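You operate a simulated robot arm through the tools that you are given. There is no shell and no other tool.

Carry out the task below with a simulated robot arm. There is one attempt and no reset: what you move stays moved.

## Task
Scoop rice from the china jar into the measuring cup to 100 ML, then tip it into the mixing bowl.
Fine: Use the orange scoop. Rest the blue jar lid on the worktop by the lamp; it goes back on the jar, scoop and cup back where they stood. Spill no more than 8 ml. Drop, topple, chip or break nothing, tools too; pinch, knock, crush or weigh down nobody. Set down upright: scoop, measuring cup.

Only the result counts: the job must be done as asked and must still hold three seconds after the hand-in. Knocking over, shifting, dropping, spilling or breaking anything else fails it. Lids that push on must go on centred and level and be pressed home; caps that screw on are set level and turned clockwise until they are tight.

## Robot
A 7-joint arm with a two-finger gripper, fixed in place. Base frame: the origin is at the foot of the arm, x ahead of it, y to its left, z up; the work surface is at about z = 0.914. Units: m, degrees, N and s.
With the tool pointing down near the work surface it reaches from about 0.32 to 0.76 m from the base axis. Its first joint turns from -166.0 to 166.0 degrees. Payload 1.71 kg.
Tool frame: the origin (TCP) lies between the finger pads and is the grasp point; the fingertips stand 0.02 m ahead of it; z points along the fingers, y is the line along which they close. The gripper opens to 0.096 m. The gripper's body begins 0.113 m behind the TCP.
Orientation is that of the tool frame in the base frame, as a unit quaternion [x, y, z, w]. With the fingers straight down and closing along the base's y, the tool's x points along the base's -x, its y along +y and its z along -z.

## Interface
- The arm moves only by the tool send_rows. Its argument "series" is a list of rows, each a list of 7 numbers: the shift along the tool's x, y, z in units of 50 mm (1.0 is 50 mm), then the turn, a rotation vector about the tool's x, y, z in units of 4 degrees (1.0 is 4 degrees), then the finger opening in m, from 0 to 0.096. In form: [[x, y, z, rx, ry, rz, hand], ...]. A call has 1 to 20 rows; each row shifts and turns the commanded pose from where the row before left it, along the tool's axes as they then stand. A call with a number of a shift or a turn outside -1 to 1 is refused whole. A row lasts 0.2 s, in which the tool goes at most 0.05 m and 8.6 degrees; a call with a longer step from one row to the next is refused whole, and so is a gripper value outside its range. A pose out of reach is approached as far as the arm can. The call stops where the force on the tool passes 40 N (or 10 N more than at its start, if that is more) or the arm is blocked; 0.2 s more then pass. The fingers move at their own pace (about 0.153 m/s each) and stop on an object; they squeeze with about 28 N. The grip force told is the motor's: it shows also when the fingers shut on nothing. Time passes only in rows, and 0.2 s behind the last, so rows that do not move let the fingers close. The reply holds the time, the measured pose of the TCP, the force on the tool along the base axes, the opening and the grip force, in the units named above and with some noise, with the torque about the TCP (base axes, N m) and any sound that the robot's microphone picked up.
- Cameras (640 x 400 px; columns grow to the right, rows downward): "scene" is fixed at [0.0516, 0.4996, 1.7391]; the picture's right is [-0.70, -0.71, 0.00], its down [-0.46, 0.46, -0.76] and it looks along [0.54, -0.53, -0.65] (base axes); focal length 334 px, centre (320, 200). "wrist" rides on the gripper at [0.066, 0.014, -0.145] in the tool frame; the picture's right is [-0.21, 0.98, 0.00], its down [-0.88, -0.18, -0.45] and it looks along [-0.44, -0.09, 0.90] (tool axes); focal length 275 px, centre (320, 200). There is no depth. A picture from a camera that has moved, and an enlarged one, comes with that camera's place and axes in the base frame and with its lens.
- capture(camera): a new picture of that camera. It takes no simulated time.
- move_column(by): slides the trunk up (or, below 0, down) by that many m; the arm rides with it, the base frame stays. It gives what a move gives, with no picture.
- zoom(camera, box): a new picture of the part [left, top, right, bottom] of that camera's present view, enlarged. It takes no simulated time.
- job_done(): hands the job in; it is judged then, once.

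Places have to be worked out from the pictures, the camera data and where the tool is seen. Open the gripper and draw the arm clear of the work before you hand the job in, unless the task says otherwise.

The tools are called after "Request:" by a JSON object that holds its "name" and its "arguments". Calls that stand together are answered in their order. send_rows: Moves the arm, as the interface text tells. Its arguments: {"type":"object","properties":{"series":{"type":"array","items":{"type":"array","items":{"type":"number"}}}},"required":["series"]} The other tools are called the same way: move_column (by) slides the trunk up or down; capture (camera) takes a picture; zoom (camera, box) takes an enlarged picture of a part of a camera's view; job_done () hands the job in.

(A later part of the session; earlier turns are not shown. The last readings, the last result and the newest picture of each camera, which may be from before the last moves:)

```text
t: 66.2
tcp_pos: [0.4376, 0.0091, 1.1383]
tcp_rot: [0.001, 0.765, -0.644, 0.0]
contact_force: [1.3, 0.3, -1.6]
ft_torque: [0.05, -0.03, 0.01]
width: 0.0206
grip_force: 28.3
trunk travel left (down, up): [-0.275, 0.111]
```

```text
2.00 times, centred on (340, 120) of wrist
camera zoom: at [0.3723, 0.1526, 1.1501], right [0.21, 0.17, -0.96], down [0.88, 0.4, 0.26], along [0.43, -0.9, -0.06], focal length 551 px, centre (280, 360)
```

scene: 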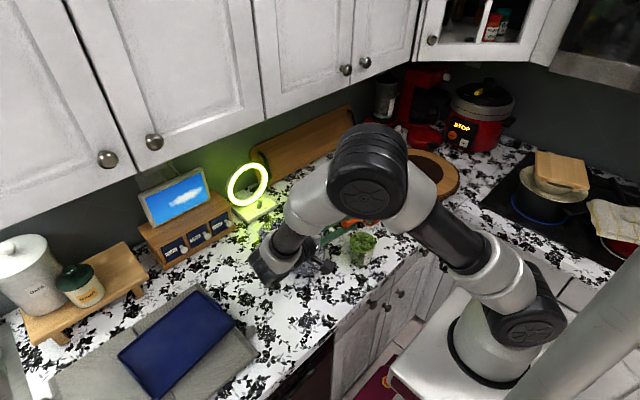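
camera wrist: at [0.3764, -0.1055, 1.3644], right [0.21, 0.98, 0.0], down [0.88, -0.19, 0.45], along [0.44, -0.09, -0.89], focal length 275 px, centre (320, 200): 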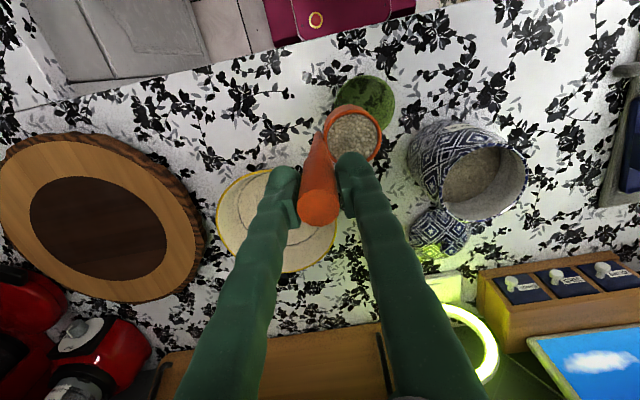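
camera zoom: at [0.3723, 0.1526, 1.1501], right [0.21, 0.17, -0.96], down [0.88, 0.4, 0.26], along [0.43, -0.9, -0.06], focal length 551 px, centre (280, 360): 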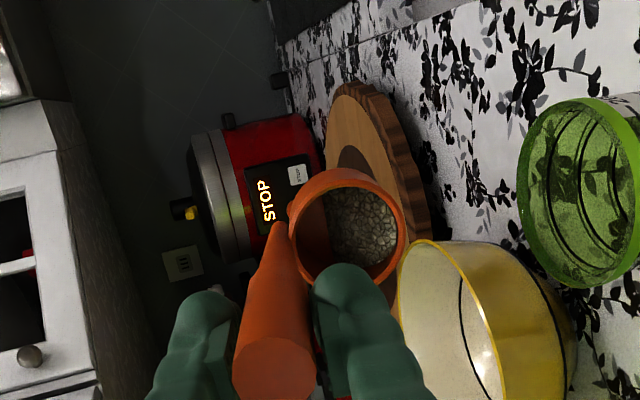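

About half remains, heaped at its rest slope. I tip on to 100°.

Request:
{"name": "send_rows", "arguments": {"series": [[0, 0.1157, -0.0728, 1, 0, 0, 0.01], [0, 0.1157, -0.0728, 1, 0, 0, 0.01], [0, 0.1157, -0.0728, 1, 0, 0, 0.01], [0, 0.1157, -0.0728, 1, 0, 0, 0.01], [0, 0.1157, -0.0728, 1, 0, 0, 0.01], [0, 0, 0, 0, 0, 0, 0.01], [0, 0, 0, 0, 0, 0, 0.01], [0, 0, 0, 0, 0, 0, 0.01]]}}

Request:
{"name": "capture", "arguments": {"camera": "scene"}}

Request:
{"name": "zoom", "arguments": {"camera": "wrist", "box": [240, 20, 440, 220]}}

```text
t: 68.0
tcp_pos: [0.4373, 0.0263, 1.1108]
tcp_rot: [-0.002, -0.642, 0.767, 0.001]
contact_force: [-0.4, 0.4, -1.4]
ft_torque: [0.06, -0.01, 0.02]
width: 0.0203
grip_force: 27.7
trunk travel left (down, up): [-0.275, 0.111]
```

```text
taken
```

scene: 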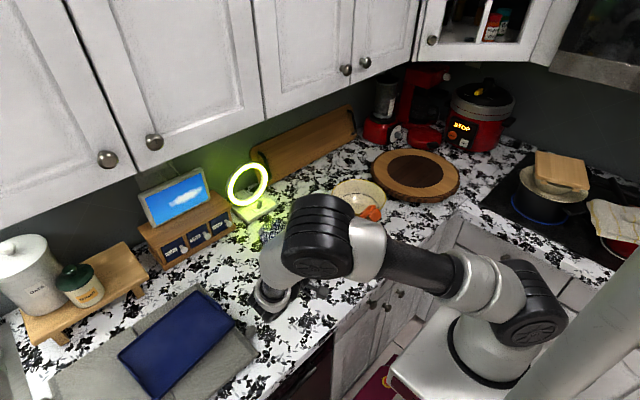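

```text
2.00 times, centred on (340, 120) of wrist
camera zoom: at [0.3723, 0.1672, 1.0712], right [0.21, -0.17, -0.96], down [0.88, 0.47, 0.11], along [0.43, -0.87, 0.25], focal length 551 px, centre (280, 360)
```

zoom: 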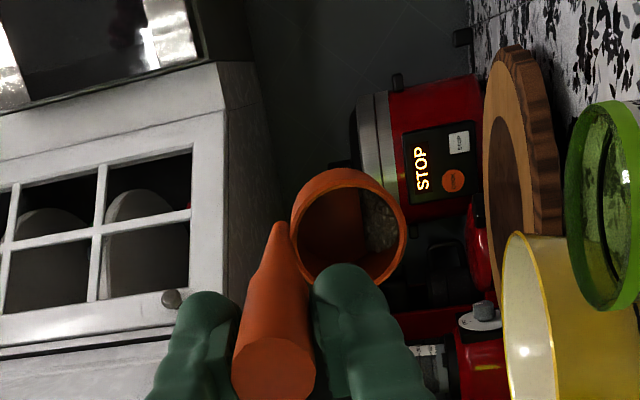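

Only a small remainder is left in the bowl corner. I go on to 108° while rising 2 cm to shed most of it.

Request:
{"name": "send_rows", "arguments": {"series": [[0, -0.081, -0.038, 1, 0, 0, 0.01], [0, -0.081, -0.038, 1, 0, 0, 0.01], [0, 0, 0, 0, 0, 0, 0.01], [0, 0, 0, 0, 0, 0, 0.01], [0, 0, 0, 0, 0, 0, 0.01]]}}

Request:
{"name": "zoom", "arguments": {"camera": "wrist", "box": [240, 20, 440, 220]}}

Request:
{"name": "capture", "arguments": {"camera": "scene"}}

```text
t: 69.2
tcp_pos: [0.4379, 0.0324, 1.1163]
tcp_rot: [-0.001, -0.588, 0.809, 0.0]
contact_force: [-0.2, -0.5, -0.6]
ft_torque: [0.06, -0.02, 0.01]
width: 0.0202
grip_force: 28.6
trunk travel left (down, up): [-0.275, 0.111]
```

```text
2.00 times, centred on (340, 120) of wrist
camera zoom: at [0.3724, 0.1658, 1.059], right [0.21, -0.3, -0.93], down [0.88, 0.48, 0.04], along [0.43, -0.82, 0.37], focal length 551 px, centre (280, 360)
```

zoom: 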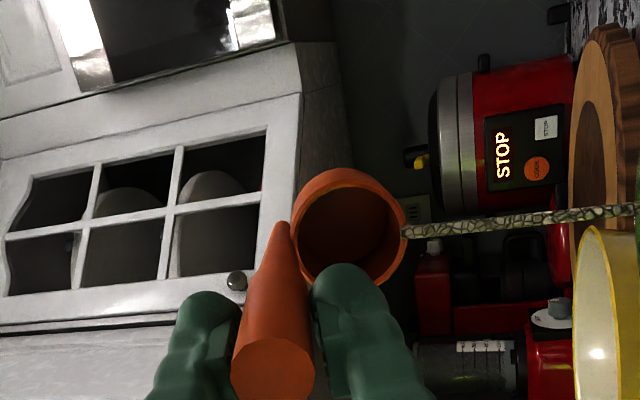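

```text
taken
```

scene: 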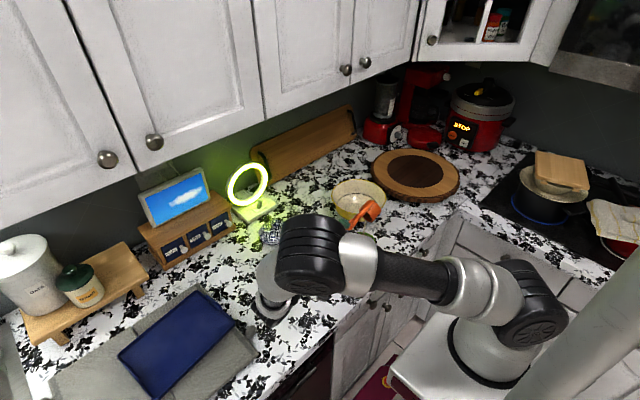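

The scoop is now empty, the last grains are streaming into the cup. I hold briefly for the stream to finish, then turn back upright along the same path.

Request:
{"name": "send_rows", "arguments": {"series": [[0, 0, 0, 0, 0, 0, 0.01], [0, 0, 0, 0, 0, 0, 0.01], [0, 0, 0, 0, 0, 0, 0.01], [0, -0.1103, 0.0807, -1, 0, 0, 0.01], [0, -0.1103, 0.0807, -1, 0, 0, 0.01], [0, -0.1103, 0.0807, -1, 0, 0, 0.01], [0, -0.1103, 0.0807, -1, 0, 0, 0.01], [0, -0.1103, 0.0807, -1, 0, 0, 0.01], [0, -0.1103, 0.0807, -1, 0, 0, 0.01], [0, -0.1103, 0.0807, -1, 0, 0, 0.01], [0, -0.1103, 0.0807, -1, 0, 0, 0.01], [0, -0.1103, 0.0807, -1, 0, 0, 0.01], [0, -0.1103, 0.0807, -1, 0, 0, 0.01], [0, -0.1103, 0.0807, -1, 0, 0, 0.01], [0, -0.1103, 0.0807, -1, 0, 0, 0.01], [0, -0.1103, 0.0807, -1, 0, 0, 0.01], [0, -0.1103, 0.0807, -1, 0, 0, 0.01], [0, -0.1103, 0.0807, -1, 0, 0, 0.01], [0, -0.1103, 0.0807, -1, 0, 0, 0.01]]}}

Request:
{"name": "send_rows", "arguments": {"series": [[0, -0.1103, 0.0807, -1, 0, 0, 0.01], [0, -0.1103, 0.0807, -1, 0, 0, 0.01], [0, -0.1103, 0.0807, -1, 0, 0, 0.01], [0, -0.1103, 0.0807, -1, 0, 0, 0.01], [0, -0.1103, 0.0807, -1, 0, 0, 0.01], [0, -0.1103, 0.0807, -1, 0, 0, 0.01], [0, -0.1103, 0.0807, -1, 0, 0, 0.01], [0, -0.1103, 0.0807, -1, 0, 0, 0.01], [0, -0.1103, 0.0807, -1, 0, 0, 0.01], [0, -0.1103, 0.0807, -1, 0, 0, 0.01], [0, -0.1103, 0.0807, -1, 0, 0, 0.01], [0, 0, 0, 0, 0, 0, 0.01]]}}

Request:
{"name": "zoom", "arguments": {"camera": "scene", "box": [335, 220, 395, 275]}}

Request:
{"name": "capture", "arguments": {"camera": "wrist"}}

```text
t: 73.2
tcp_pos: [0.4364, -0.0447, 1.1856]
tcp_rot: [0.002, 0.928, -0.373, 0.001]
contact_force: [0.9, -0.5, -0.1]
ft_torque: [0.05, -0.04, -0.01]
width: 0.0205
grip_force: 28.2
trunk travel left (down, up): [-0.275, 0.111]
```

```text
t: 75.8
tcp_pos: [0.4363, -0.1166, 1.1702]
tcp_rot: [0.0, 1.0, -0.001, 0.001]
contact_force: [0.1, 0.8, -1.3]
ft_torque: [-0.04, 0.0, 0.01]
width: 0.0199
grip_force: 27.7
trunk travel left (down, up): [-0.275, 0.111]
```

```text
7.27 times, centred on (365, 248) of scene
camera zoom: at [0.0516, 0.4996, 1.7391], right [-0.7, -0.71, 0.0], down [-0.46, 0.46, -0.76], along [0.54, -0.53, -0.65], focal length 2428 px, centre (-7, -146)
```

zoom: 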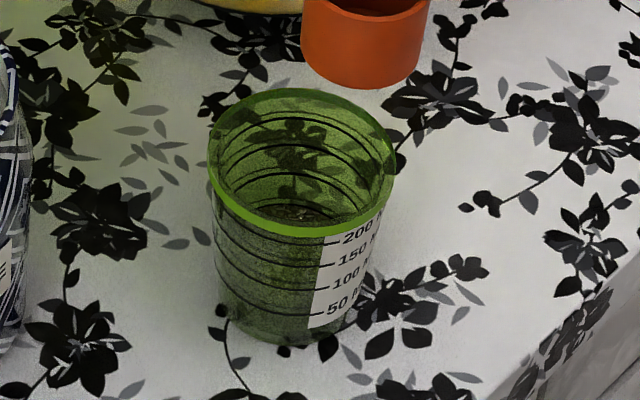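

```text
taken
camera wrist: at [0.3712, -0.1019, 1.3161], right [0.21, 0.98, 0.0], down [0.88, -0.19, 0.45], along [0.44, -0.09, -0.89], focal length 275 px, centre (320, 200)
```

wrist: 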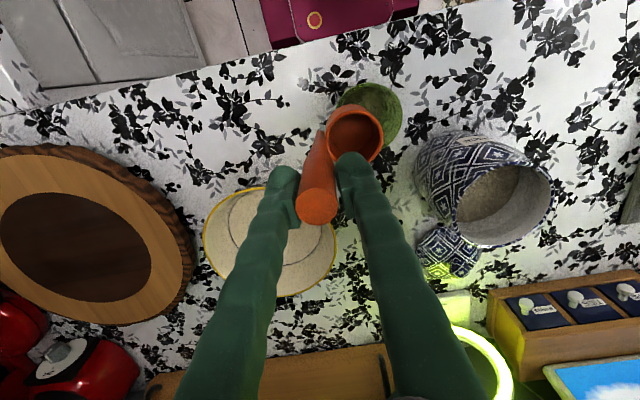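

The first scoop is in the cup. I start moving back toward the jar and stop where the wrist camera can see down into the cup to read the level.

Request:
{"name": "send_rows", "arguments": {"series": [[0, 0, -0.4, 0, 0, 0, 0.01], [0, 0, -0.5, 0, 0, 0, 0.01], [-0.08, 0.6, 0, 0, 0, 0, 0.01], [-0.08, 0.6, 0, 0, 0, 0, 0.01], [-0.08, 0.6, 0, 0, 0, 0, 0.01], [-0.08, 0.6, 0, 0, 0, 0, 0.01], [-0.08, 0.6, 0, 0, 0, 0, 0.01], [-0.08, 0.5, 0, 0, 0, 0, 0.01], [0, 0, 0, 0, 0, 0, 0.01]]}}

Request:
{"name": "capture", "arguments": {"camera": "wrist"}}

Request:
{"name": "zoom", "arguments": {"camera": "wrist", "box": [180, 70, 300, 170]}}

Request:
{"name": "zoom", "arguments": {"camera": "scene", "box": [340, 222, 390, 272]}}

```text
t: 77.8
tcp_pos: [0.4618, 0.059, 1.215]
tcp_rot: [0.001, 1.0, 0.0, 0.001]
contact_force: [-0.5, -0.8, -0.5]
ft_torque: [0.0, 0.0, -0.02]
width: 0.0203
grip_force: 27.7
trunk travel left (down, up): [-0.275, 0.111]
```

```text
taken
camera wrist: at [0.3959, 0.0728, 1.3608], right [0.21, 0.98, 0.0], down [0.88, -0.19, 0.45], along [0.44, -0.09, -0.89], focal length 275 px, centre (320, 200)
```

wrist: 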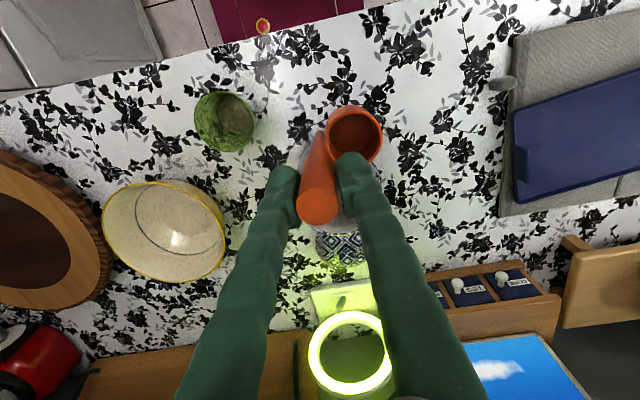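

```text
4.00 times, centred on (240, 120) of wrist
camera zoom: at [0.3959, 0.0728, 1.3608], right [0.21, 0.98, 0.0], down [0.88, -0.19, 0.45], along [0.44, -0.09, -0.89], focal length 1101 px, centre (640, 520)
```

zoom: 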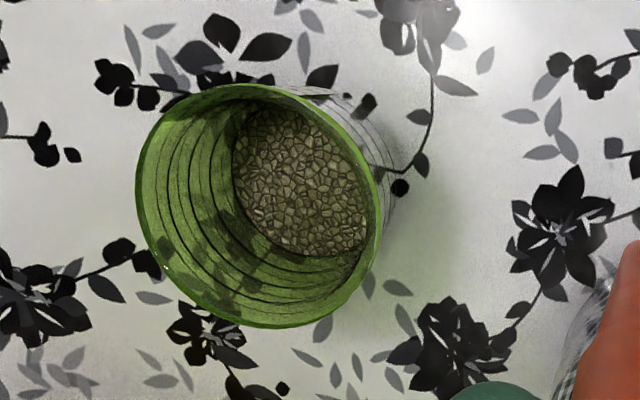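

```text
8.00 times, centred on (365, 247) of scene
camera zoom: at [0.0516, 0.4996, 1.7391], right [-0.7, -0.71, 0.0], down [-0.46, 0.46, -0.76], along [0.54, -0.53, -0.65], focal length 2671 px, centre (-40, -176)
```

zoom: 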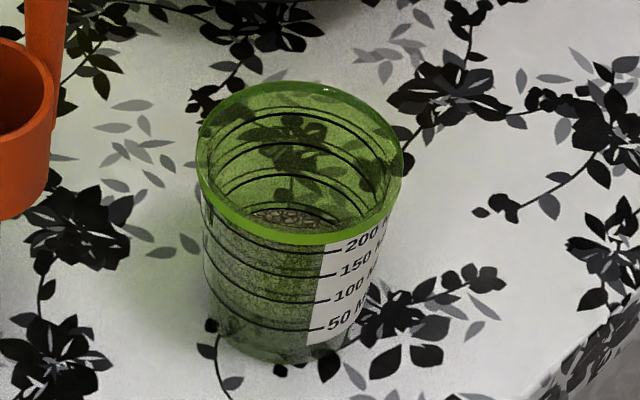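

I enlarge the cup more to compare the rice surface with the rings.

Request:
{"name": "zoom", "arguments": {"camera": "wrist", "box": [190, 85, 260, 155]}}

Request:
{"name": "zoom", "arguments": {"camera": "scene", "box": [347, 228, 383, 270]}}

```text
5.71 times, centred on (225, 120) of wrist
camera zoom: at [0.3959, 0.0728, 1.3608], right [0.21, 0.98, 0.0], down [0.88, -0.19, 0.45], along [0.44, -0.09, -0.89], focal length 1573 px, centre (863, 657)
```

zoom: 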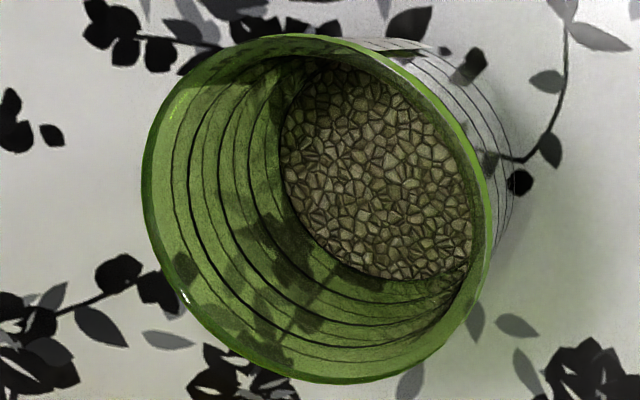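

```text
9.52 times, centred on (365, 249) of scene
camera zoom: at [0.0516, 0.4996, 1.7391], right [-0.7, -0.71, 0.0], down [-0.46, 0.46, -0.76], along [0.54, -0.53, -0.65], focal length 3180 px, centre (-109, -267)
```

zoom: 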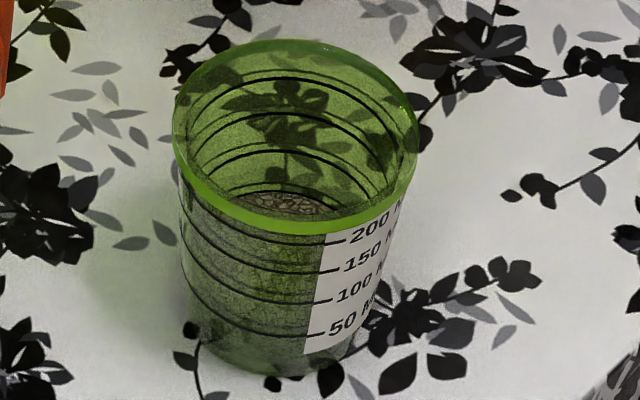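

I zoom tightly on the inner wall to count rings.

Request:
{"name": "zoom", "arguments": {"camera": "wrist", "box": [195, 95, 235, 140]}}

Request:
{"name": "zoom", "arguments": {"camera": "scene", "box": [352, 228, 382, 256]}}

```text
8.89 times, centred on (215, 118) of wrist
camera zoom: at [0.3959, 0.0728, 1.3608], right [0.21, 0.98, 0.0], down [0.88, -0.19, 0.45], along [0.44, -0.09, -0.89], focal length 2447 px, centre (1253, 933)
```

zoom: 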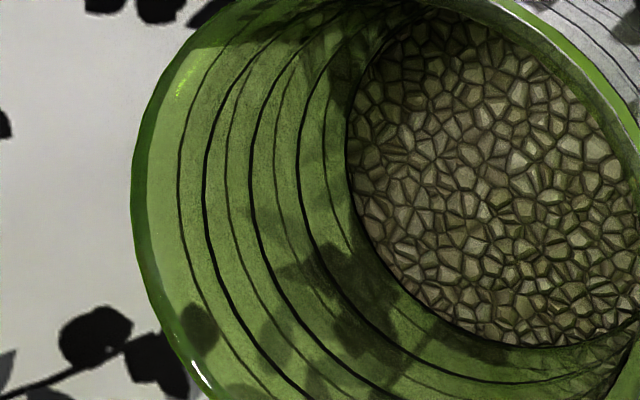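

```text
14.29 times, centred on (367, 242) of scene
camera zoom: at [0.0516, 0.4996, 1.7391], right [-0.7, -0.71, 0.0], down [-0.46, 0.46, -0.76], along [0.54, -0.53, -0.65], focal length 4770 px, centre (-351, -400)
```

zoom: 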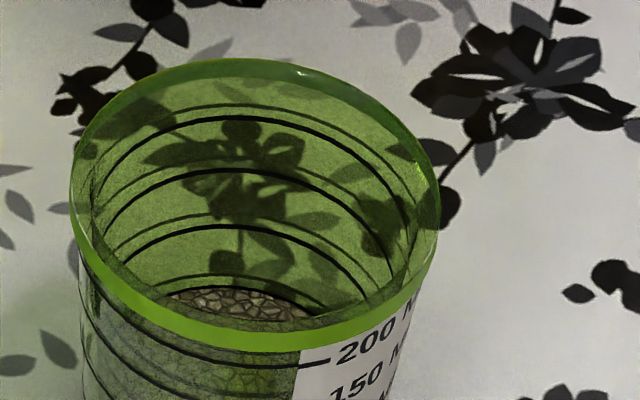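

The rice edge coincides with the 50 ml ring, so one full scoop is ~50 ml and a second will make 100 ml. I go back over the jar and tilt the scoop again.

Request:
{"name": "send_rows", "arguments": {"series": [[-0.51, 0.155, 0, 0, 0, 0, 0.01], [-0.51, 0.155, 0, 0, 0, 0, 0.01], [-0.51, 0.155, 0, 0, 0, 0, 0.01], [-0.51, 0.155, 0, 0, 0, 0, 0.01], [0, 0, 0, 0.97, 0, 0, 0.01], [0, 0, 0, 0.97, 0, 0, 0.01], [0, 0, 0, 0.97, 0, 0, 0.01], [0, 0, 0, 0.97, 0, 0, 0.01], [0, 0, 0, 0.97, 0, 0, 0.01], [0, 0, 0, 0.97, 0, 0, 0.01], [0, 0, 0, 0.97, 0, 0, 0.01], [0, 0, 0, 0.97, 0, 0, 0.01], [0, 0, 0, 0.97, 0, 0, 0.01], [0, 0, 0, 0, 0, 0, 0.01]]}}

Request:
{"name": "zoom", "arguments": {"camera": "wrist", "box": [180, 20, 440, 220]}}

Request:
{"name": "zoom", "arguments": {"camera": "scene", "box": [240, 150, 380, 290]}}

```text
t: 80.8
tcp_pos: [0.5629, 0.0908, 1.2155]
tcp_rot: [0.001, 0.954, -0.301, 0.0]
contact_force: [-0.5, 0.1, -1.1]
ft_torque: [0.03, 0.01, -0.04]
width: 0.02
grip_force: 28.3
trunk travel left (down, up): [-0.275, 0.111]
```

```text
2.00 times, centred on (310, 120) of wrist
camera zoom: at [0.498, 0.1842, 1.3274], right [0.21, 0.8, -0.56], down [0.88, 0.1, 0.47], along [0.44, -0.59, -0.68], focal length 551 px, centre (340, 360)
```

zoom: 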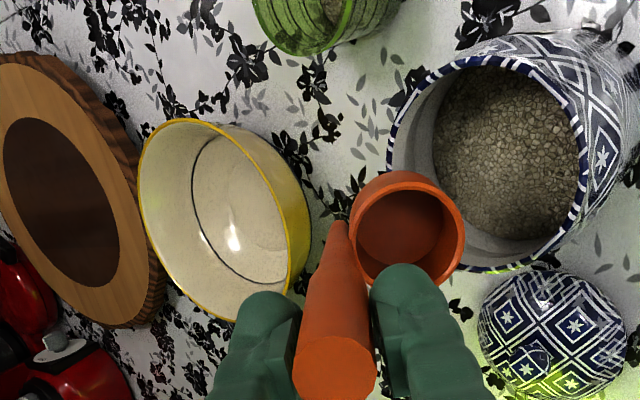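

```text
2.86 times, centred on (310, 220) of scene
camera zoom: at [0.0516, 0.4996, 1.7391], right [-0.7, -0.71, 0.0], down [-0.46, 0.46, -0.76], along [0.54, -0.53, -0.65], focal length 954 px, centre (349, 143)
```

zoom: 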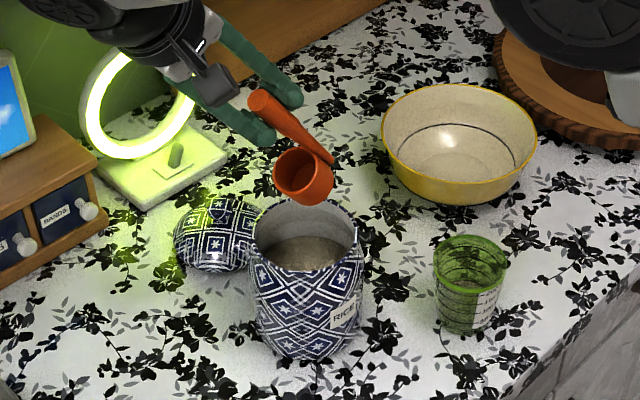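

Same approach pose as before. I lower the tilted scoop through the opening into the rice, a few mm deeper this time because the level has dropped.

Request:
{"name": "send_rows", "arguments": {"series": [[0, 0.279, 0.293, 0, 0, 0, 0.01], [0, 0.23, 0.328, 0, 0, 0, 0.01], [0, 0.23, 0.328, 0, 0, 0, 0.01], [0, 0.23, 0.328, 0, 0, 0, 0.01], [0, 0.23, 0.328, 0, 0, 0, 0.01], [0, 0.115, 0.164, 0, 0, 0, 0.01], [0, 0.115, 0.164, 0, 0, 0, 0.01], [0, 0.115, 0.164, 0, 0, 0, 0.01], [0, 0.115, 0.164, 0, 0, 0, 0.01], [0, 0, 0, 0, 0, 0, 0.01]]}}

Request:
{"name": "zoom", "arguments": {"camera": "wrist", "box": [240, 60, 420, 220]}}

Request:
{"name": "zoom", "arguments": {"camera": "scene", "box": [270, 190, 340, 255]}}

```text
t: 83.0
tcp_pos: [0.5636, 0.0942, 1.0764]
tcp_rot: [0.002, 0.954, -0.3, 0.0]
contact_force: [0.6, 1.2, 7.1]
ft_torque: [0.15, -0.06, -0.03]
width: 0.0202
grip_force: 27.1
trunk travel left (down, up): [-0.275, 0.111]
```

```text
2.50 times, centred on (330, 140) of wrist
camera zoom: at [0.4984, 0.1877, 1.1878], right [0.21, 0.8, -0.56], down [0.88, 0.1, 0.47], along [0.44, -0.59, -0.68], focal length 688 px, centre (295, 350)
```

zoom: 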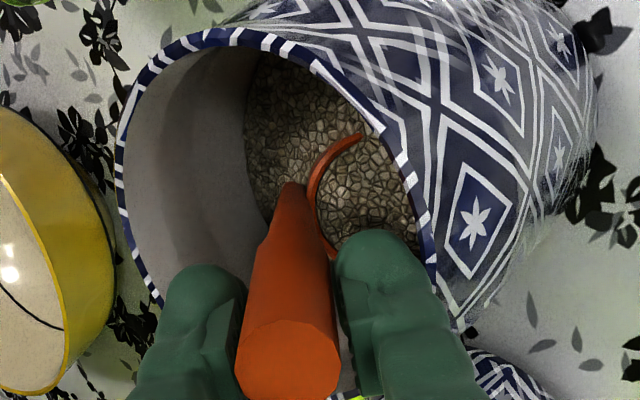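

```text
6.15 times, centred on (305, 222) of scene
camera zoom: at [0.0516, 0.4996, 1.7391], right [-0.7, -0.71, 0.0], down [-0.46, 0.46, -0.76], along [0.54, -0.53, -0.65], focal length 2055 px, centre (412, 62)
```

zoom: 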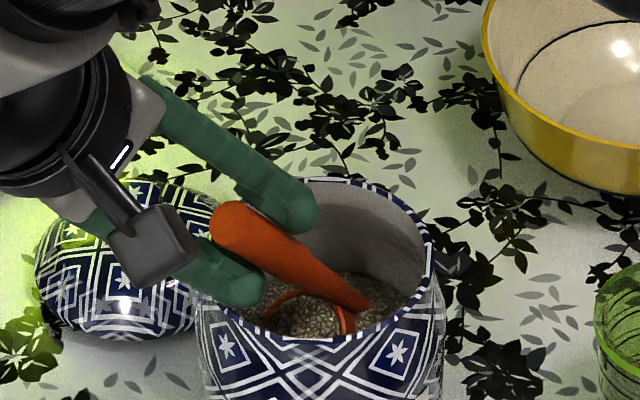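

The bowl is submerged; a 7 N upward push suggests rice resistance or a finger close to the rim. I back off 3 mm and then level the scoop while sweeping as before.

Request:
{"name": "send_rows", "arguments": {"series": [[0, -0.035, -0.05, 0, 0, 0, 0.01], [0, -0.088, 0.062, -0.97, 0, 0, 0.01], [0, -0.092, 0.056, -0.97, 0, 0, 0.01], [0, -0.096, 0.049, -0.97, 0, 0, 0.01], [0, -0.099, 0.043, -0.97, 0, 0, 0.01], [0, -0.102, 0.036, -0.97, 0, 0, 0.01], [0, -0.104, 0.029, -0.97, 0, 0, 0.01], [0, -0.106, 0.022, -0.97, 0, 0, 0.01], [0, -0.107, 0.015, -0.97, 0, 0, 0.01], [0, -0.108, 0.007, -0.97, 0, 0, 0.01], [0, 0, 0, 0, 0, 0, 0.01]]}}

Request:
{"name": "zoom", "arguments": {"camera": "wrist", "box": [240, 60, 420, 220]}}

Request:
{"name": "zoom", "arguments": {"camera": "scene", "box": [270, 190, 340, 285]}}

```text
t: 85.4
tcp_pos: [0.5646, 0.046, 1.0787]
tcp_rot: [0.001, 1.0, 0.0, 0.001]
contact_force: [1.2, 0.1, -0.7]
ft_torque: [-0.05, 0.0, -0.01]
width: 0.0203
grip_force: 28.2
trunk travel left (down, up): [-0.275, 0.111]
```

```text
2.50 times, centred on (330, 140) of wrist
camera zoom: at [0.4979, 0.0586, 1.2237], right [0.21, 0.98, 0.0], down [0.88, -0.19, 0.45], along [0.44, -0.09, -0.89], focal length 688 px, centre (295, 350)
```

zoom: 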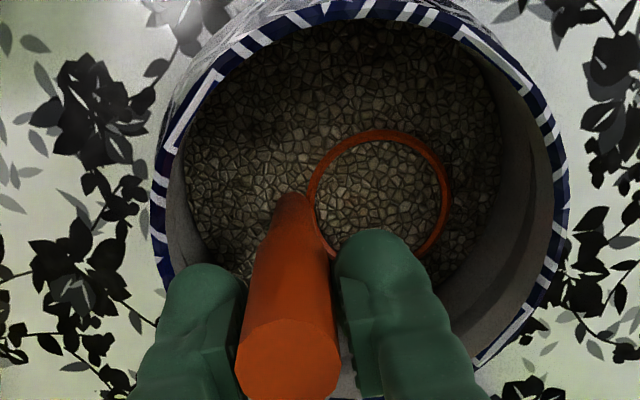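

```text
4.21 times, centred on (305, 238) of scene
camera zoom: at [0.0516, 0.4996, 1.7391], right [-0.7, -0.71, 0.0], down [-0.46, 0.46, -0.76], along [0.54, -0.53, -0.65], focal length 1406 px, centre (383, 42)
```

zoom: 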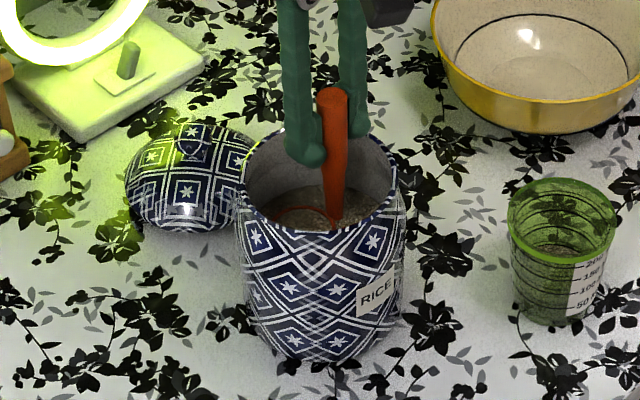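

The scoop is level and full, and the force is back to zero. I lift it slowly out of the jar and check the load and jar.

Request:
{"name": "send_rows", "arguments": {"series": [[0, 0, -0.1, 0, 0, 0, 0.01], [0, 0, -0.2, 0, 0, 0, 0.01], [0, 0, -0.3, 0, 0, 0, 0.01], [0, 0, -0.4, 0, 0, 0, 0.01], [0, 0, -0.4, 0, 0, 0, 0.01], [0, 0, -0.4, 0, 0, 0, 0.01], [0, 0, -0.4, 0, 0, 0, 0.01], [0, 0, -0.35, 0, 0, 0, 0.01], [0, 0, -0.2, 0, 0, 0, 0.01], [0, 0, 0, 0, 0, 0, 0.01]]}}

Request:
{"name": "zoom", "arguments": {"camera": "wrist", "box": [240, 60, 420, 220]}}

Request:
{"name": "zoom", "arguments": {"camera": "scene", "box": [260, 180, 340, 255]}}

```text
t: 87.6
tcp_pos: [0.5624, 0.0454, 1.2169]
tcp_rot: [0.001, 1.0, -0.001, 0.001]
contact_force: [-0.2, -0.8, -1.3]
ft_torque: [-0.01, 0.01, -0.02]
width: 0.0199
grip_force: 28.0
trunk travel left (down, up): [-0.275, 0.111]
```

```text
2.50 times, centred on (330, 140) of wrist
camera zoom: at [0.4973, 0.0592, 1.3622], right [0.21, 0.98, 0.0], down [0.88, -0.19, 0.45], along [0.44, -0.09, -0.89], focal length 688 px, centre (295, 350)
```

zoom: 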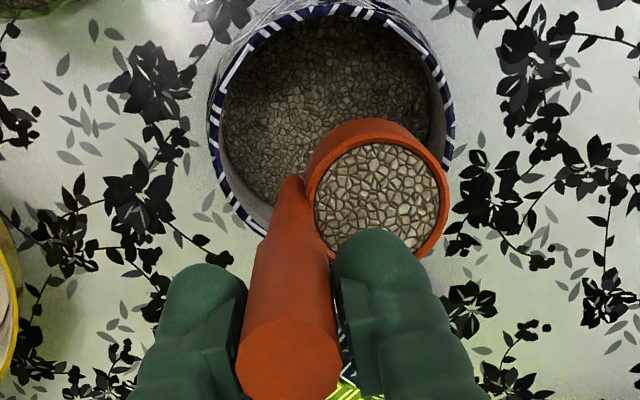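

```text
5.33 times, centred on (300, 218) of scene
camera zoom: at [0.0516, 0.4996, 1.7391], right [-0.7, -0.71, 0.0], down [-0.46, 0.46, -0.76], along [0.54, -0.53, -0.65], focal length 1781 px, centre (427, 107)
```

zoom: 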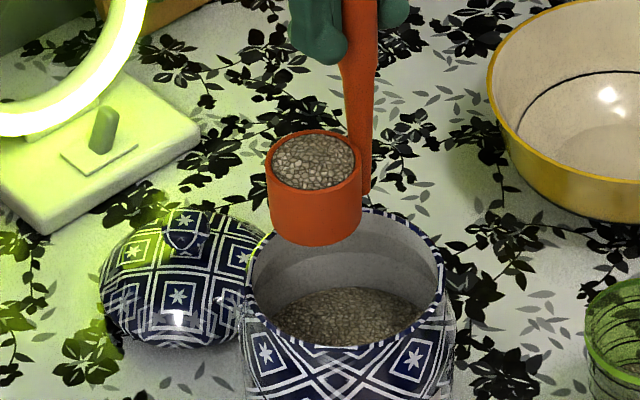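

The second scoop is level-full and nothing fell outside. I carry it to the cup along the same smooth path.

Request:
{"name": "send_rows", "arguments": {"series": [[0.107, -0.135, 0, 0, 0, 0, 0.01], [0.213, -0.27, 0, 0, 0, 0, 0.01], [0.32, -0.405, 0, 0, 0, 0, 0.01], [0.32, -0.405, 0, 0, 0, 0, 0.01], [0.32, -0.405, 0, 0, 0, 0, 0.01], [0.32, -0.405, 0, 0, 0, 0, 0.01], [0.32, -0.405, 0, 0, 0, 0, 0.01], [0.32, -0.405, 0, 0, 0, 0, 0.01], [0.213, -0.27, 0, 0, 0, 0, 0.01], [0.107, -0.135, 0, 0, 0, 0, 0.01], [0, 0, 0, 0, 0, 0, 0.01]]}}

Request:
{"name": "send_rows", "arguments": {"series": [[0, 0, 0.2, 0, 0, 0, 0.01], [0, 0, 0.35, 0, 0, 0, 0.01], [0, 0, 0.35, 0, 0, 0, 0.01], [0, 0, 0.3, 0, 0, 0, 0.01], [0, 0, 0.1, 0, 0, 0, 0.01], [0, 0, 0, 0, 0, 0, 0.01]]}}

Request:
{"name": "zoom", "arguments": {"camera": "wrist", "box": [280, 40, 440, 170]}}

Request:
{"name": "zoom", "arguments": {"camera": "scene", "box": [320, 180, 420, 280]}}

```text
t: 90.0
tcp_pos: [0.4359, -0.1171, 1.2157]
tcp_rot: [0.001, 1.0, 0.0, 0.001]
contact_force: [0.0, 0.0, -0.9]
ft_torque: [-0.01, 0.04, -0.02]
width: 0.0195
grip_force: 28.5
trunk travel left (down, up): [-0.275, 0.111]
```

```text
t: 91.4
tcp_pos: [0.4355, -0.116, 1.1511]
tcp_rot: [0.001, 1.0, -0.001, 0.002]
contact_force: [-0.6, -0.7, -0.4]
ft_torque: [-0.06, 0.01, -0.01]
width: 0.0196
grip_force: 28.2
trunk travel left (down, up): [-0.275, 0.111]
```

```text
3.08 times, centred on (360, 105) of wrist
camera zoom: at [0.3692, -0.1027, 1.2961], right [0.21, 0.98, 0.0], down [0.88, -0.19, 0.45], along [0.44, -0.09, -0.89], focal length 847 px, centre (197, 492)
```

zoom: 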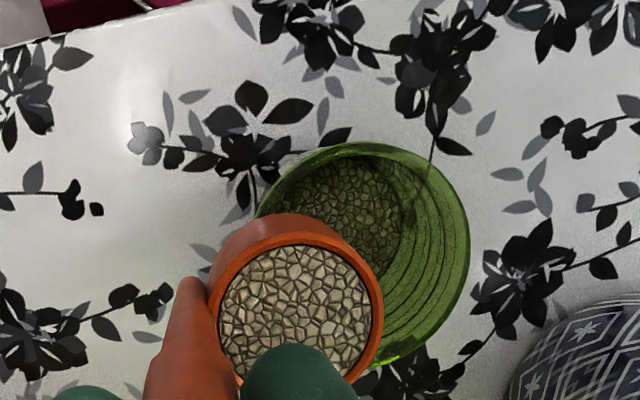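

```text
4.00 times, centred on (370, 230) of scene
camera zoom: at [0.0516, 0.4996, 1.7391], right [-0.7, -0.71, 0.0], down [-0.46, 0.46, -0.76], along [0.54, -0.53, -0.65], focal length 1336 px, centre (120, 80)
```

zoom: 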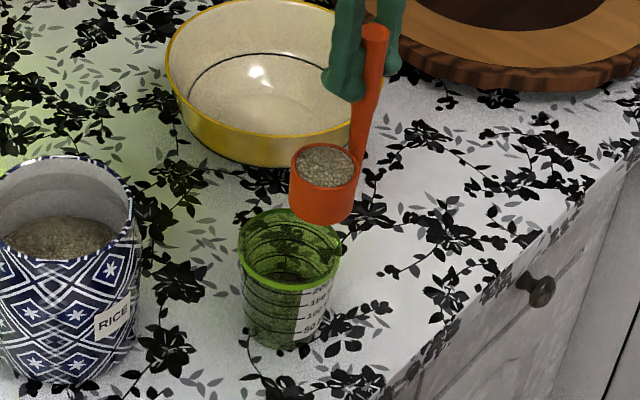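

The lip is aligned over the cup as before. The grip width dropped slightly (20.4→19.6 mm), so the scoop may have slid a little in the fingers; I check before tipping.

Request:
{"name": "capture", "arguments": {"camera": "wrist"}}

Request:
{"name": "zoom", "arguments": {"camera": "scene", "box": [370, 150, 430, 240]}}

```text
taken
camera wrist: at [0.3692, -0.1027, 1.2961], right [0.21, 0.98, 0.0], down [0.88, -0.19, 0.45], along [0.44, -0.09, -0.89], focal length 275 px, centre (320, 200)
```

wrist: 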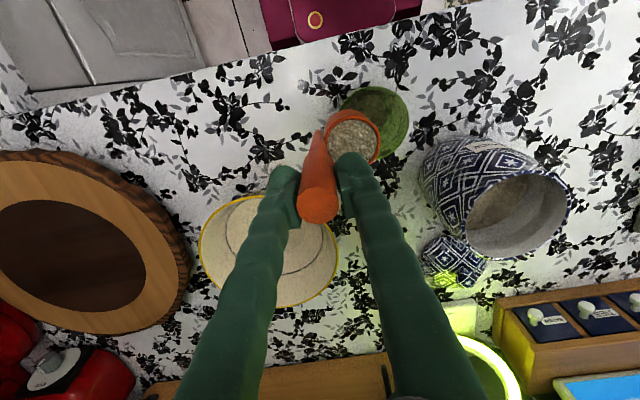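

```text
4.44 times, centred on (400, 195) of scene
camera zoom: at [0.0516, 0.4996, 1.7391], right [-0.7, -0.71, 0.0], down [-0.46, 0.46, -0.76], along [0.54, -0.53, -0.65], focal length 1484 px, centre (-36, 222)
```

zoom: 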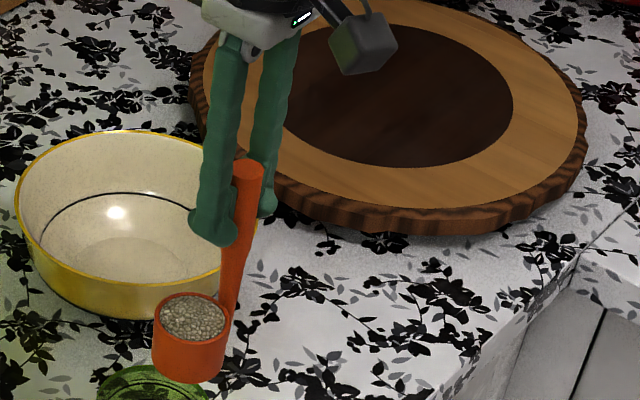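

The scoop sits as before. I tip about the lip to 40° and watch the stream.

Request:
{"name": "send_rows", "arguments": {"series": [[0, 0.1157, -0.0728, 1, 0, 0, 0.01], [0, 0.1157, -0.0728, 1, 0, 0, 0.01], [0, 0.1157, -0.0728, 1, 0, 0, 0.01], [0, 0.1157, -0.0728, 1, 0, 0, 0.01], [0, 0.1157, -0.0728, 1, 0, 0, 0.01], [0, 0.1157, -0.0728, 1, 0, 0, 0.01], [0, 0.1157, -0.0728, 1, 0, 0, 0.01], [0, 0.1157, -0.0728, 1, 0, 0, 0.01], [0, 0.1157, -0.0728, 1, 0, 0, 0.01], [0, 0.1157, -0.0728, 1, 0, 0, 0.01], [0, 0, 0, 0, 0, 0, 0.01]]}}

Request:
{"name": "zoom", "arguments": {"camera": "scene", "box": [320, 180, 420, 280]}}

Request:
{"name": "zoom", "arguments": {"camera": "wrist", "box": [240, 20, 440, 220]}}

```text
t: 93.8
tcp_pos: [0.4354, -0.0523, 1.1671]
tcp_rot: [0.002, 0.939, -0.343, 0.001]
contact_force: [-0.7, 0.0, -0.8]
ft_torque: [0.03, -0.02, 0.02]
width: 0.0195
grip_force: 27.9
trunk travel left (down, up): [-0.275, 0.111]
```

```text
4.00 times, centred on (370, 230) of scene
camera zoom: at [0.0516, 0.4996, 1.7391], right [-0.7, -0.71, 0.0], down [-0.46, 0.46, -0.76], along [0.54, -0.53, -0.65], focal length 1336 px, centre (120, 80)
```

zoom: 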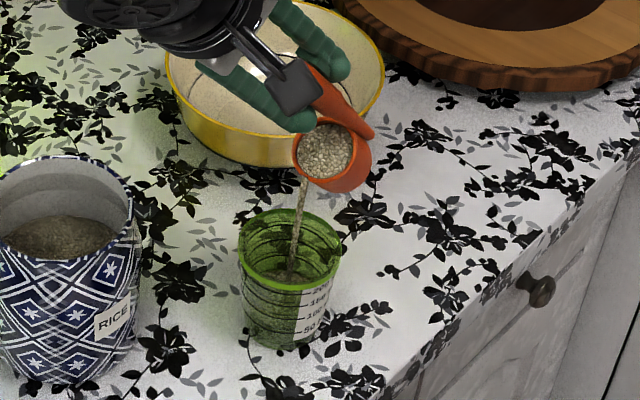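

```text
2.00 times, centred on (340, 120) of wrist
camera zoom: at [0.3696, 0.0516, 1.2696], right [0.21, 0.75, -0.63], down [0.88, 0.14, 0.46], along [0.44, -0.65, -0.63], focal length 551 px, centre (280, 360)
```

zoom: 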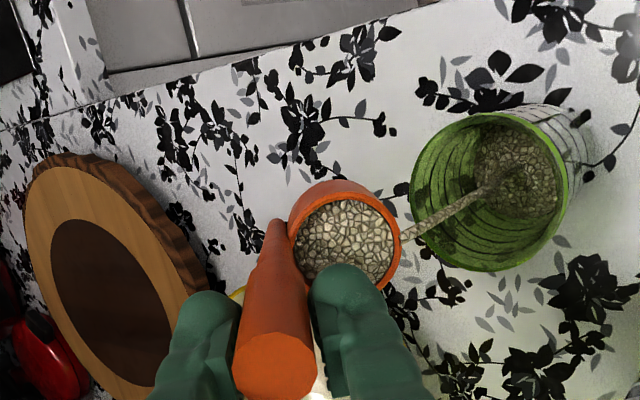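

The stream lands in the cup. I continue to 80° with a pause.

Request:
{"name": "send_rows", "arguments": {"series": [[0, 0.1157, -0.0728, 1, 0, 0, 0.01], [0, 0.1157, -0.0728, 1, 0, 0, 0.01], [0, 0.1157, -0.0728, 1, 0, 0, 0.01], [0, 0.1157, -0.0728, 1, 0, 0, 0.01], [0, 0.1157, -0.0728, 1, 0, 0, 0.01], [0, 0, 0, 0, 0, 0, 0.01], [0, 0, 0, 0, 0, 0, 0.01], [0, 0.1157, -0.0728, 1, 0, 0, 0.01], [0, 0.1157, -0.0728, 1, 0, 0, 0.01], [0, 0.1157, -0.0728, 1, 0, 0, 0.01], [0, 0.1157, -0.0728, 1, 0, 0, 0.01], [0, 0.1157, -0.0728, 1, 0, 0, 0.01], [0, 0, 0, 0, 0, 0, 0.01], [0, 0, 0, 0, 0, 0, 0.01], [0, 0, 0, 0, 0, 0, 0.01]]}}

Request:
{"name": "zoom", "arguments": {"camera": "wrist", "box": [240, 20, 440, 220]}}

Request:
{"name": "capture", "arguments": {"camera": "scene"}}

```text
t: 97.0
tcp_pos: [0.4354, 0.0089, 1.1358]
tcp_rot: [0.0, 0.766, -0.643, -0.001]
contact_force: [-0.2, 1.1, -0.5]
ft_torque: [0.08, 0.01, -0.01]
width: 0.0191
grip_force: 28.4
trunk travel left (down, up): [-0.275, 0.111]
```

```text
2.00 times, centred on (340, 120) of wrist
camera zoom: at [0.3702, 0.1533, 1.1487], right [0.21, 0.17, -0.96], down [0.88, 0.4, 0.26], along [0.43, -0.9, -0.06], focal length 551 px, centre (280, 360)
```

zoom: 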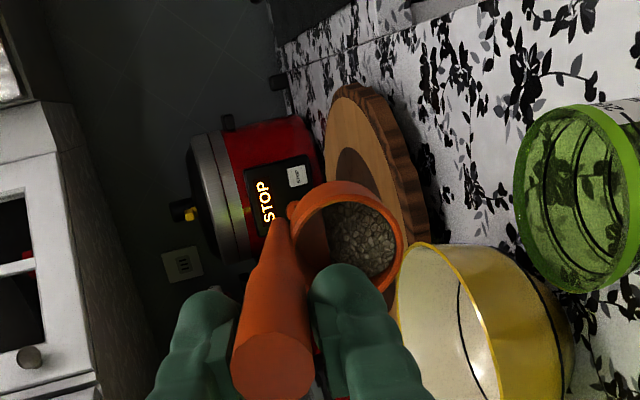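

```text
taken
```

scene: 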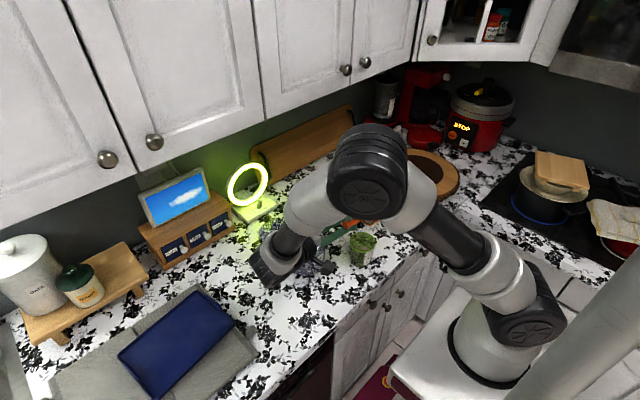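

Flow continues well with some left. I tip to 100°, then to 108° rising 2 cm as before, and hold.

Request:
{"name": "send_rows", "arguments": {"series": [[0, 0.1157, -0.0728, 1, 0, 0, 0.01], [0, 0.1157, -0.0728, 1, 0, 0, 0.01], [0, 0.1157, -0.0728, 1, 0, 0, 0.01], [0, 0.1157, -0.0728, 1, 0, 0, 0.01], [0, 0.1157, -0.0728, 1, 0, 0, 0.01], [0, 0, 0, 0, 0, 0, 0.01], [0, 0, 0, 0, 0, 0, 0.01], [0, -0.081, -0.038, 1, 0, 0, 0.01], [0, -0.081, -0.038, 1, 0, 0, 0.01], [0, 0, 0, 0, 0, 0, 0.01], [0, 0, 0, 0, 0, 0, 0.01], [0, 0, 0, 0, 0, 0, 0.01], [0, 0, 0, 0, 0, 0, 0.01], [0, 0, 0, 0, 0, 0, 0.01]]}}

Request:
{"name": "zoom", "arguments": {"camera": "wrist", "box": [240, 20, 440, 220]}}

Request:
{"name": "capture", "arguments": {"camera": "scene"}}

```text
t: 100.0
tcp_pos: [0.4365, 0.0334, 1.1166]
tcp_rot: [-0.001, -0.587, 0.809, 0.0]
contact_force: [0.9, -0.4, -1.2]
ft_torque: [0.08, -0.02, -0.01]
width: 0.0189
grip_force: 28.0
trunk travel left (down, up): [-0.275, 0.111]
```

```text
2.00 times, centred on (340, 120) of wrist
camera zoom: at [0.3708, 0.166, 1.0587], right [0.21, -0.3, -0.93], down [0.88, 0.48, 0.04], along [0.43, -0.82, 0.37], focal length 551 px, centre (280, 360)
```

zoom: 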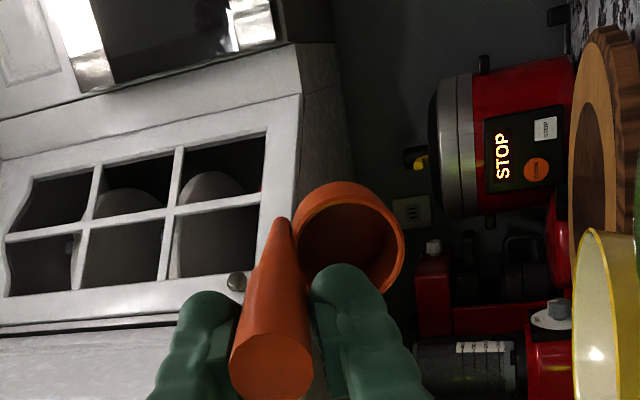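

```text
taken
```

scene: 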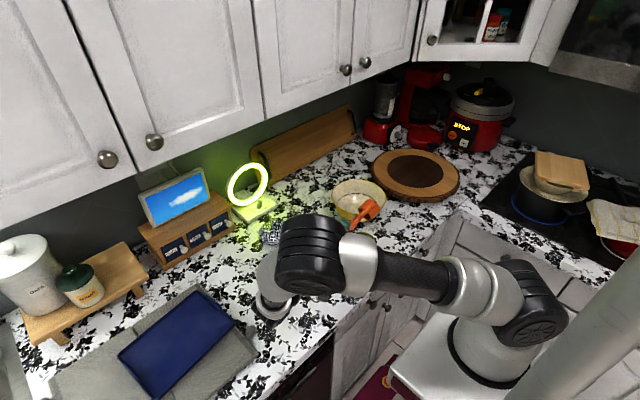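

The scoop is empty and the stream has stopped. I turn back upright along the same path and rise.

Request:
{"name": "send_rows", "arguments": {"series": [[0, -0.1103, 0.0807, -1, 0, 0, 0.01], [0, -0.1103, 0.0807, -1, 0, 0, 0.01], [0, -0.1103, 0.0807, -1, 0, 0, 0.01], [0, -0.1103, 0.0807, -1, 0, 0, 0.01], [0, -0.1103, 0.0807, -1, 0, 0, 0.01], [0, -0.1103, 0.0807, -1, 0, 0, 0.01], [0, -0.1103, 0.0807, -1, 0, 0, 0.01], [0, -0.1103, 0.0807, -1, 0, 0, 0.01], [0, -0.1103, 0.0807, -1, 0, 0, 0.01], [0, -0.1103, 0.0807, -1, 0, 0, 0.01], [0, -0.1103, 0.0807, -1, 0, 0, 0.01], [0, -0.1103, 0.0807, -1, 0, 0, 0.01], [0, -0.1103, 0.0807, -1, 0, 0, 0.01], [0, -0.1103, 0.0807, -1, 0, 0, 0.01], [0, -0.1103, 0.0807, -1, 0, 0, 0.01], [0, -0.1103, 0.0807, -1, 0, 0, 0.01]]}}

Request:
{"name": "send_rows", "arguments": {"series": [[0, -0.1103, 0.0807, -1, 0, 0, 0.01], [0, -0.1103, 0.0807, -1, 0, 0, 0.01], [0, -0.1103, 0.0807, -1, 0, 0, 0.01], [0, -0.1103, 0.0807, -1, 0, 0, 0.01], [0, -0.1103, 0.0807, -1, 0, 0, 0.01], [0, -0.1103, 0.0807, -1, 0, 0, 0.01], [0, -0.1103, 0.0807, -1, 0, 0, 0.01], [0, -0.1103, 0.0807, -1, 0, 0, 0.01], [0, -0.1103, 0.0807, -1, 0, 0, 0.01], [0, -0.1103, 0.0807, -1, 0, 0, 0.01], [0, -0.1103, 0.0807, -1, 0, 0, 0.01], [0, 0, -0.5, 0, 0, 0, 0.01], [0, 0, -0.4, 0, 0, 0, 0.01], [-0.08, 0.6, 0, 0, 0, 0, 0.01], [-0.08, 0.6, 0, 0, 0, 0, 0.01], [-0.08, 0.6, 0, 0, 0, 0, 0.01], [-0.08, 0.6, 0, 0, 0, 0, 0.01], [-0.08, 0.6, 0, 0, 0, 0, 0.01], [-0.08, 0.5, 0, 0, 0, 0, 0.01], [0, 0, 0, 0, 0, 0, 0.01]]}}

Request:
{"name": "zoom", "arguments": {"camera": "wrist", "box": [195, 95, 235, 140]}}

Request:
{"name": "zoom", "arguments": {"camera": "scene", "box": [352, 228, 382, 256]}}

Request:
{"name": "capture", "arguments": {"camera": "wrist"}}

```text
t: 103.4
tcp_pos: [0.4352, -0.0449, 1.1848]
tcp_rot: [0.001, 0.927, -0.374, 0.001]
contact_force: [0.3, 0.6, -1.0]
ft_torque: [0.04, -0.01, -0.01]
width: 0.0192
grip_force: 27.4
trunk travel left (down, up): [-0.275, 0.111]
```

```text
t: 107.6
tcp_pos: [0.4585, 0.0594, 1.2151]
tcp_rot: [0.001, 1.0, -0.001, 0.001]
contact_force: [0.2, 0.2, -0.6]
ft_torque: [0.02, -0.01, 0.0]
width: 0.0189
grip_force: 27.9
trunk travel left (down, up): [-0.275, 0.111]
```

```text
8.89 times, centred on (215, 118) of wrist
camera zoom: at [0.3931, 0.0736, 1.3599], right [0.21, 0.98, 0.0], down [0.88, -0.19, 0.45], along [0.44, -0.09, -0.89], focal length 2447 px, centre (1253, 933)
```

zoom: 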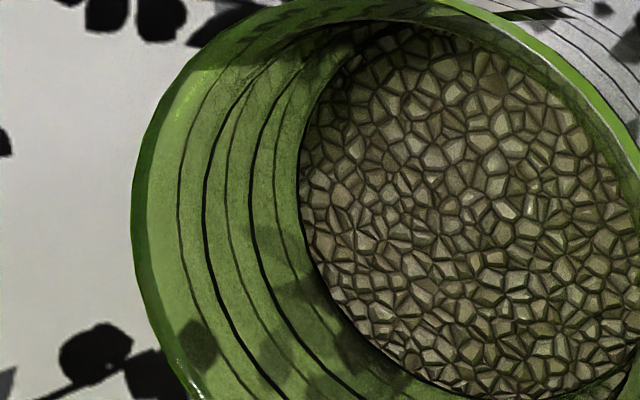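

```text
14.29 times, centred on (367, 242) of scene
camera zoom: at [0.0516, 0.4996, 1.7391], right [-0.7, -0.71, 0.0], down [-0.46, 0.46, -0.76], along [0.54, -0.53, -0.65], focal length 4770 px, centre (-351, -400)
```

zoom: 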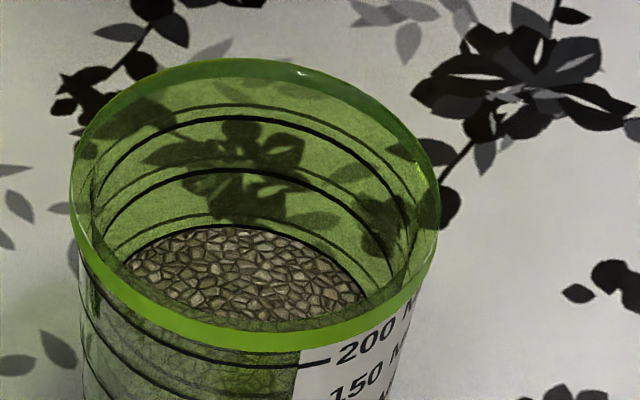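

```text
taken
camera wrist: at [0.3931, 0.0736, 1.3599], right [0.21, 0.98, 0.0], down [0.88, -0.19, 0.45], along [0.44, -0.09, -0.89], focal length 275 px, centre (320, 200)
```

wrist: 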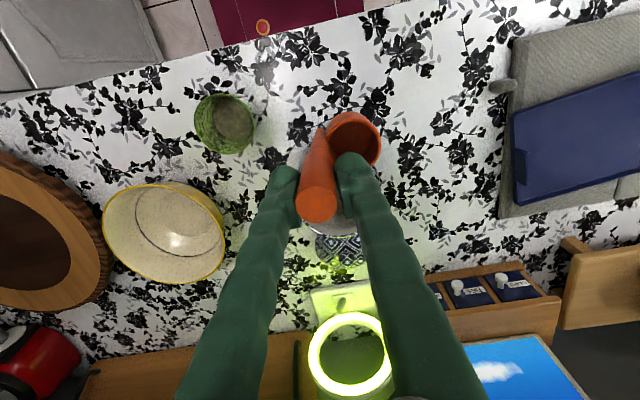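

The rice now lies right at the 100 ml ring in both views. Next the scoop goes back; I check how it sits in the fingers compared with when I picked it up.

Request:
{"name": "zoom", "arguments": {"camera": "wrist", "box": [240, 60, 420, 240]}}

Request:
{"name": "zoom", "arguments": {"camera": "scene", "box": [270, 160, 370, 290]}}

```text
2.22 times, centred on (330, 150) of wrist
camera zoom: at [0.3931, 0.0736, 1.3599], right [0.21, 0.98, 0.0], down [0.88, -0.19, 0.45], along [0.44, -0.09, -0.89], focal length 612 px, centre (298, 311)
```

zoom: 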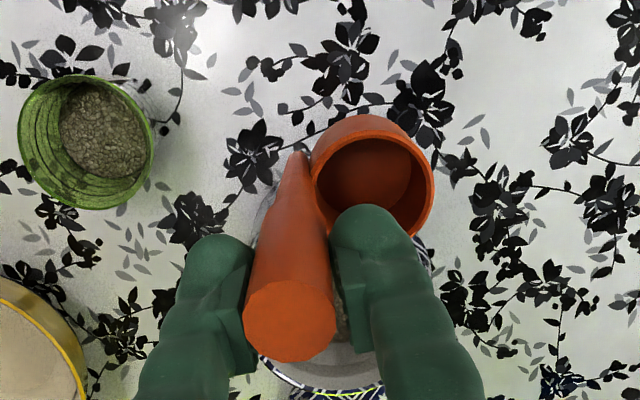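

```text
3.08 times, centred on (320, 225) of scene
camera zoom: at [0.0516, 0.4996, 1.7391], right [-0.7, -0.71, 0.0], down [-0.46, 0.46, -0.76], along [0.54, -0.53, -0.65], focal length 1027 px, centre (320, 123)
```

zoom: 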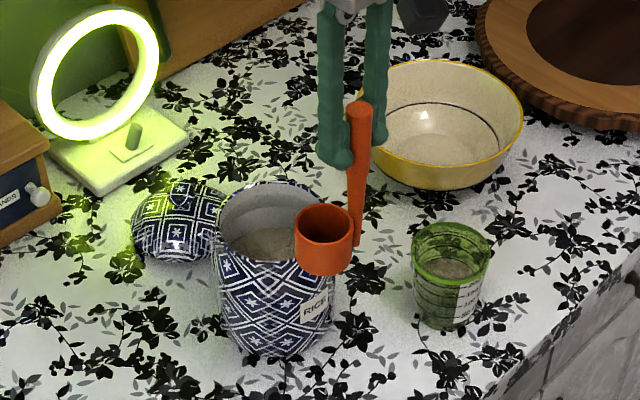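

The scoop has pitched about 4° in the grip (bowl end toward +x). I carry it back over its spot, counter-rotate 4° so it hangs upright, and look again.

Request:
{"name": "send_rows", "arguments": {"series": [[0.118, 0.563, 0, 0, 0, 0, 0.01], [0.118, 0.563, 0, 0, 0, 0, 0.01], [0.118, 0.563, 0, 0, 0, 0, 0.01], [0.118, 0.563, 0, 0, 0, 0, 0.01], [0, 0, 0, 0, 1, 0, 0.01], [0, 0, 0, 0, 0, 0, 0.01]]}}

Request:
{"name": "zoom", "arguments": {"camera": "wrist", "box": [240, 60, 420, 240]}}

Request:
{"name": "zoom", "arguments": {"camera": "scene", "box": [250, 190, 350, 340]}}

```text
t: 109.0
tcp_pos: [0.4342, 0.1724, 1.2154]
tcp_rot: [0.001, 0.999, -0.001, -0.035]
contact_force: [1.0, 0.1, -1.2]
ft_torque: [-0.03, 0.02, 0.02]
width: 0.0192
grip_force: 28.2
trunk travel left (down, up): [-0.275, 0.111]
```

```text
2.22 times, centred on (330, 150) of wrist
camera zoom: at [0.3797, 0.1861, 1.3646], right [0.21, 0.98, -0.01], down [0.9, -0.19, 0.38], along [0.37, -0.09, -0.92], focal length 612 px, centre (298, 311)
```

zoom: 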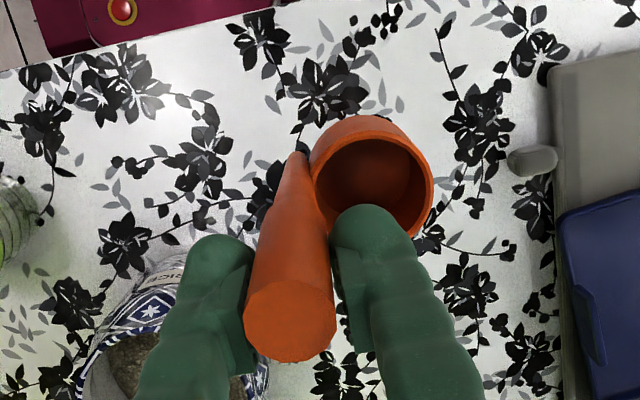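

```text
2.67 times, centred on (300, 265) of scene
camera zoom: at [0.0516, 0.4996, 1.7391], right [-0.7, -0.71, 0.0], down [-0.46, 0.46, -0.76], along [0.54, -0.53, -0.65], focal length 890 px, centre (373, 27)
```

zoom: 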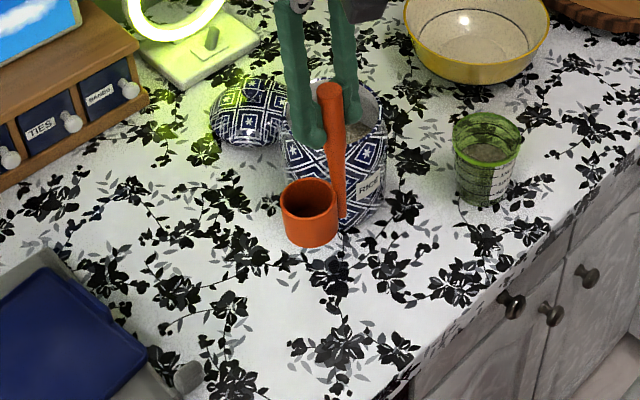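

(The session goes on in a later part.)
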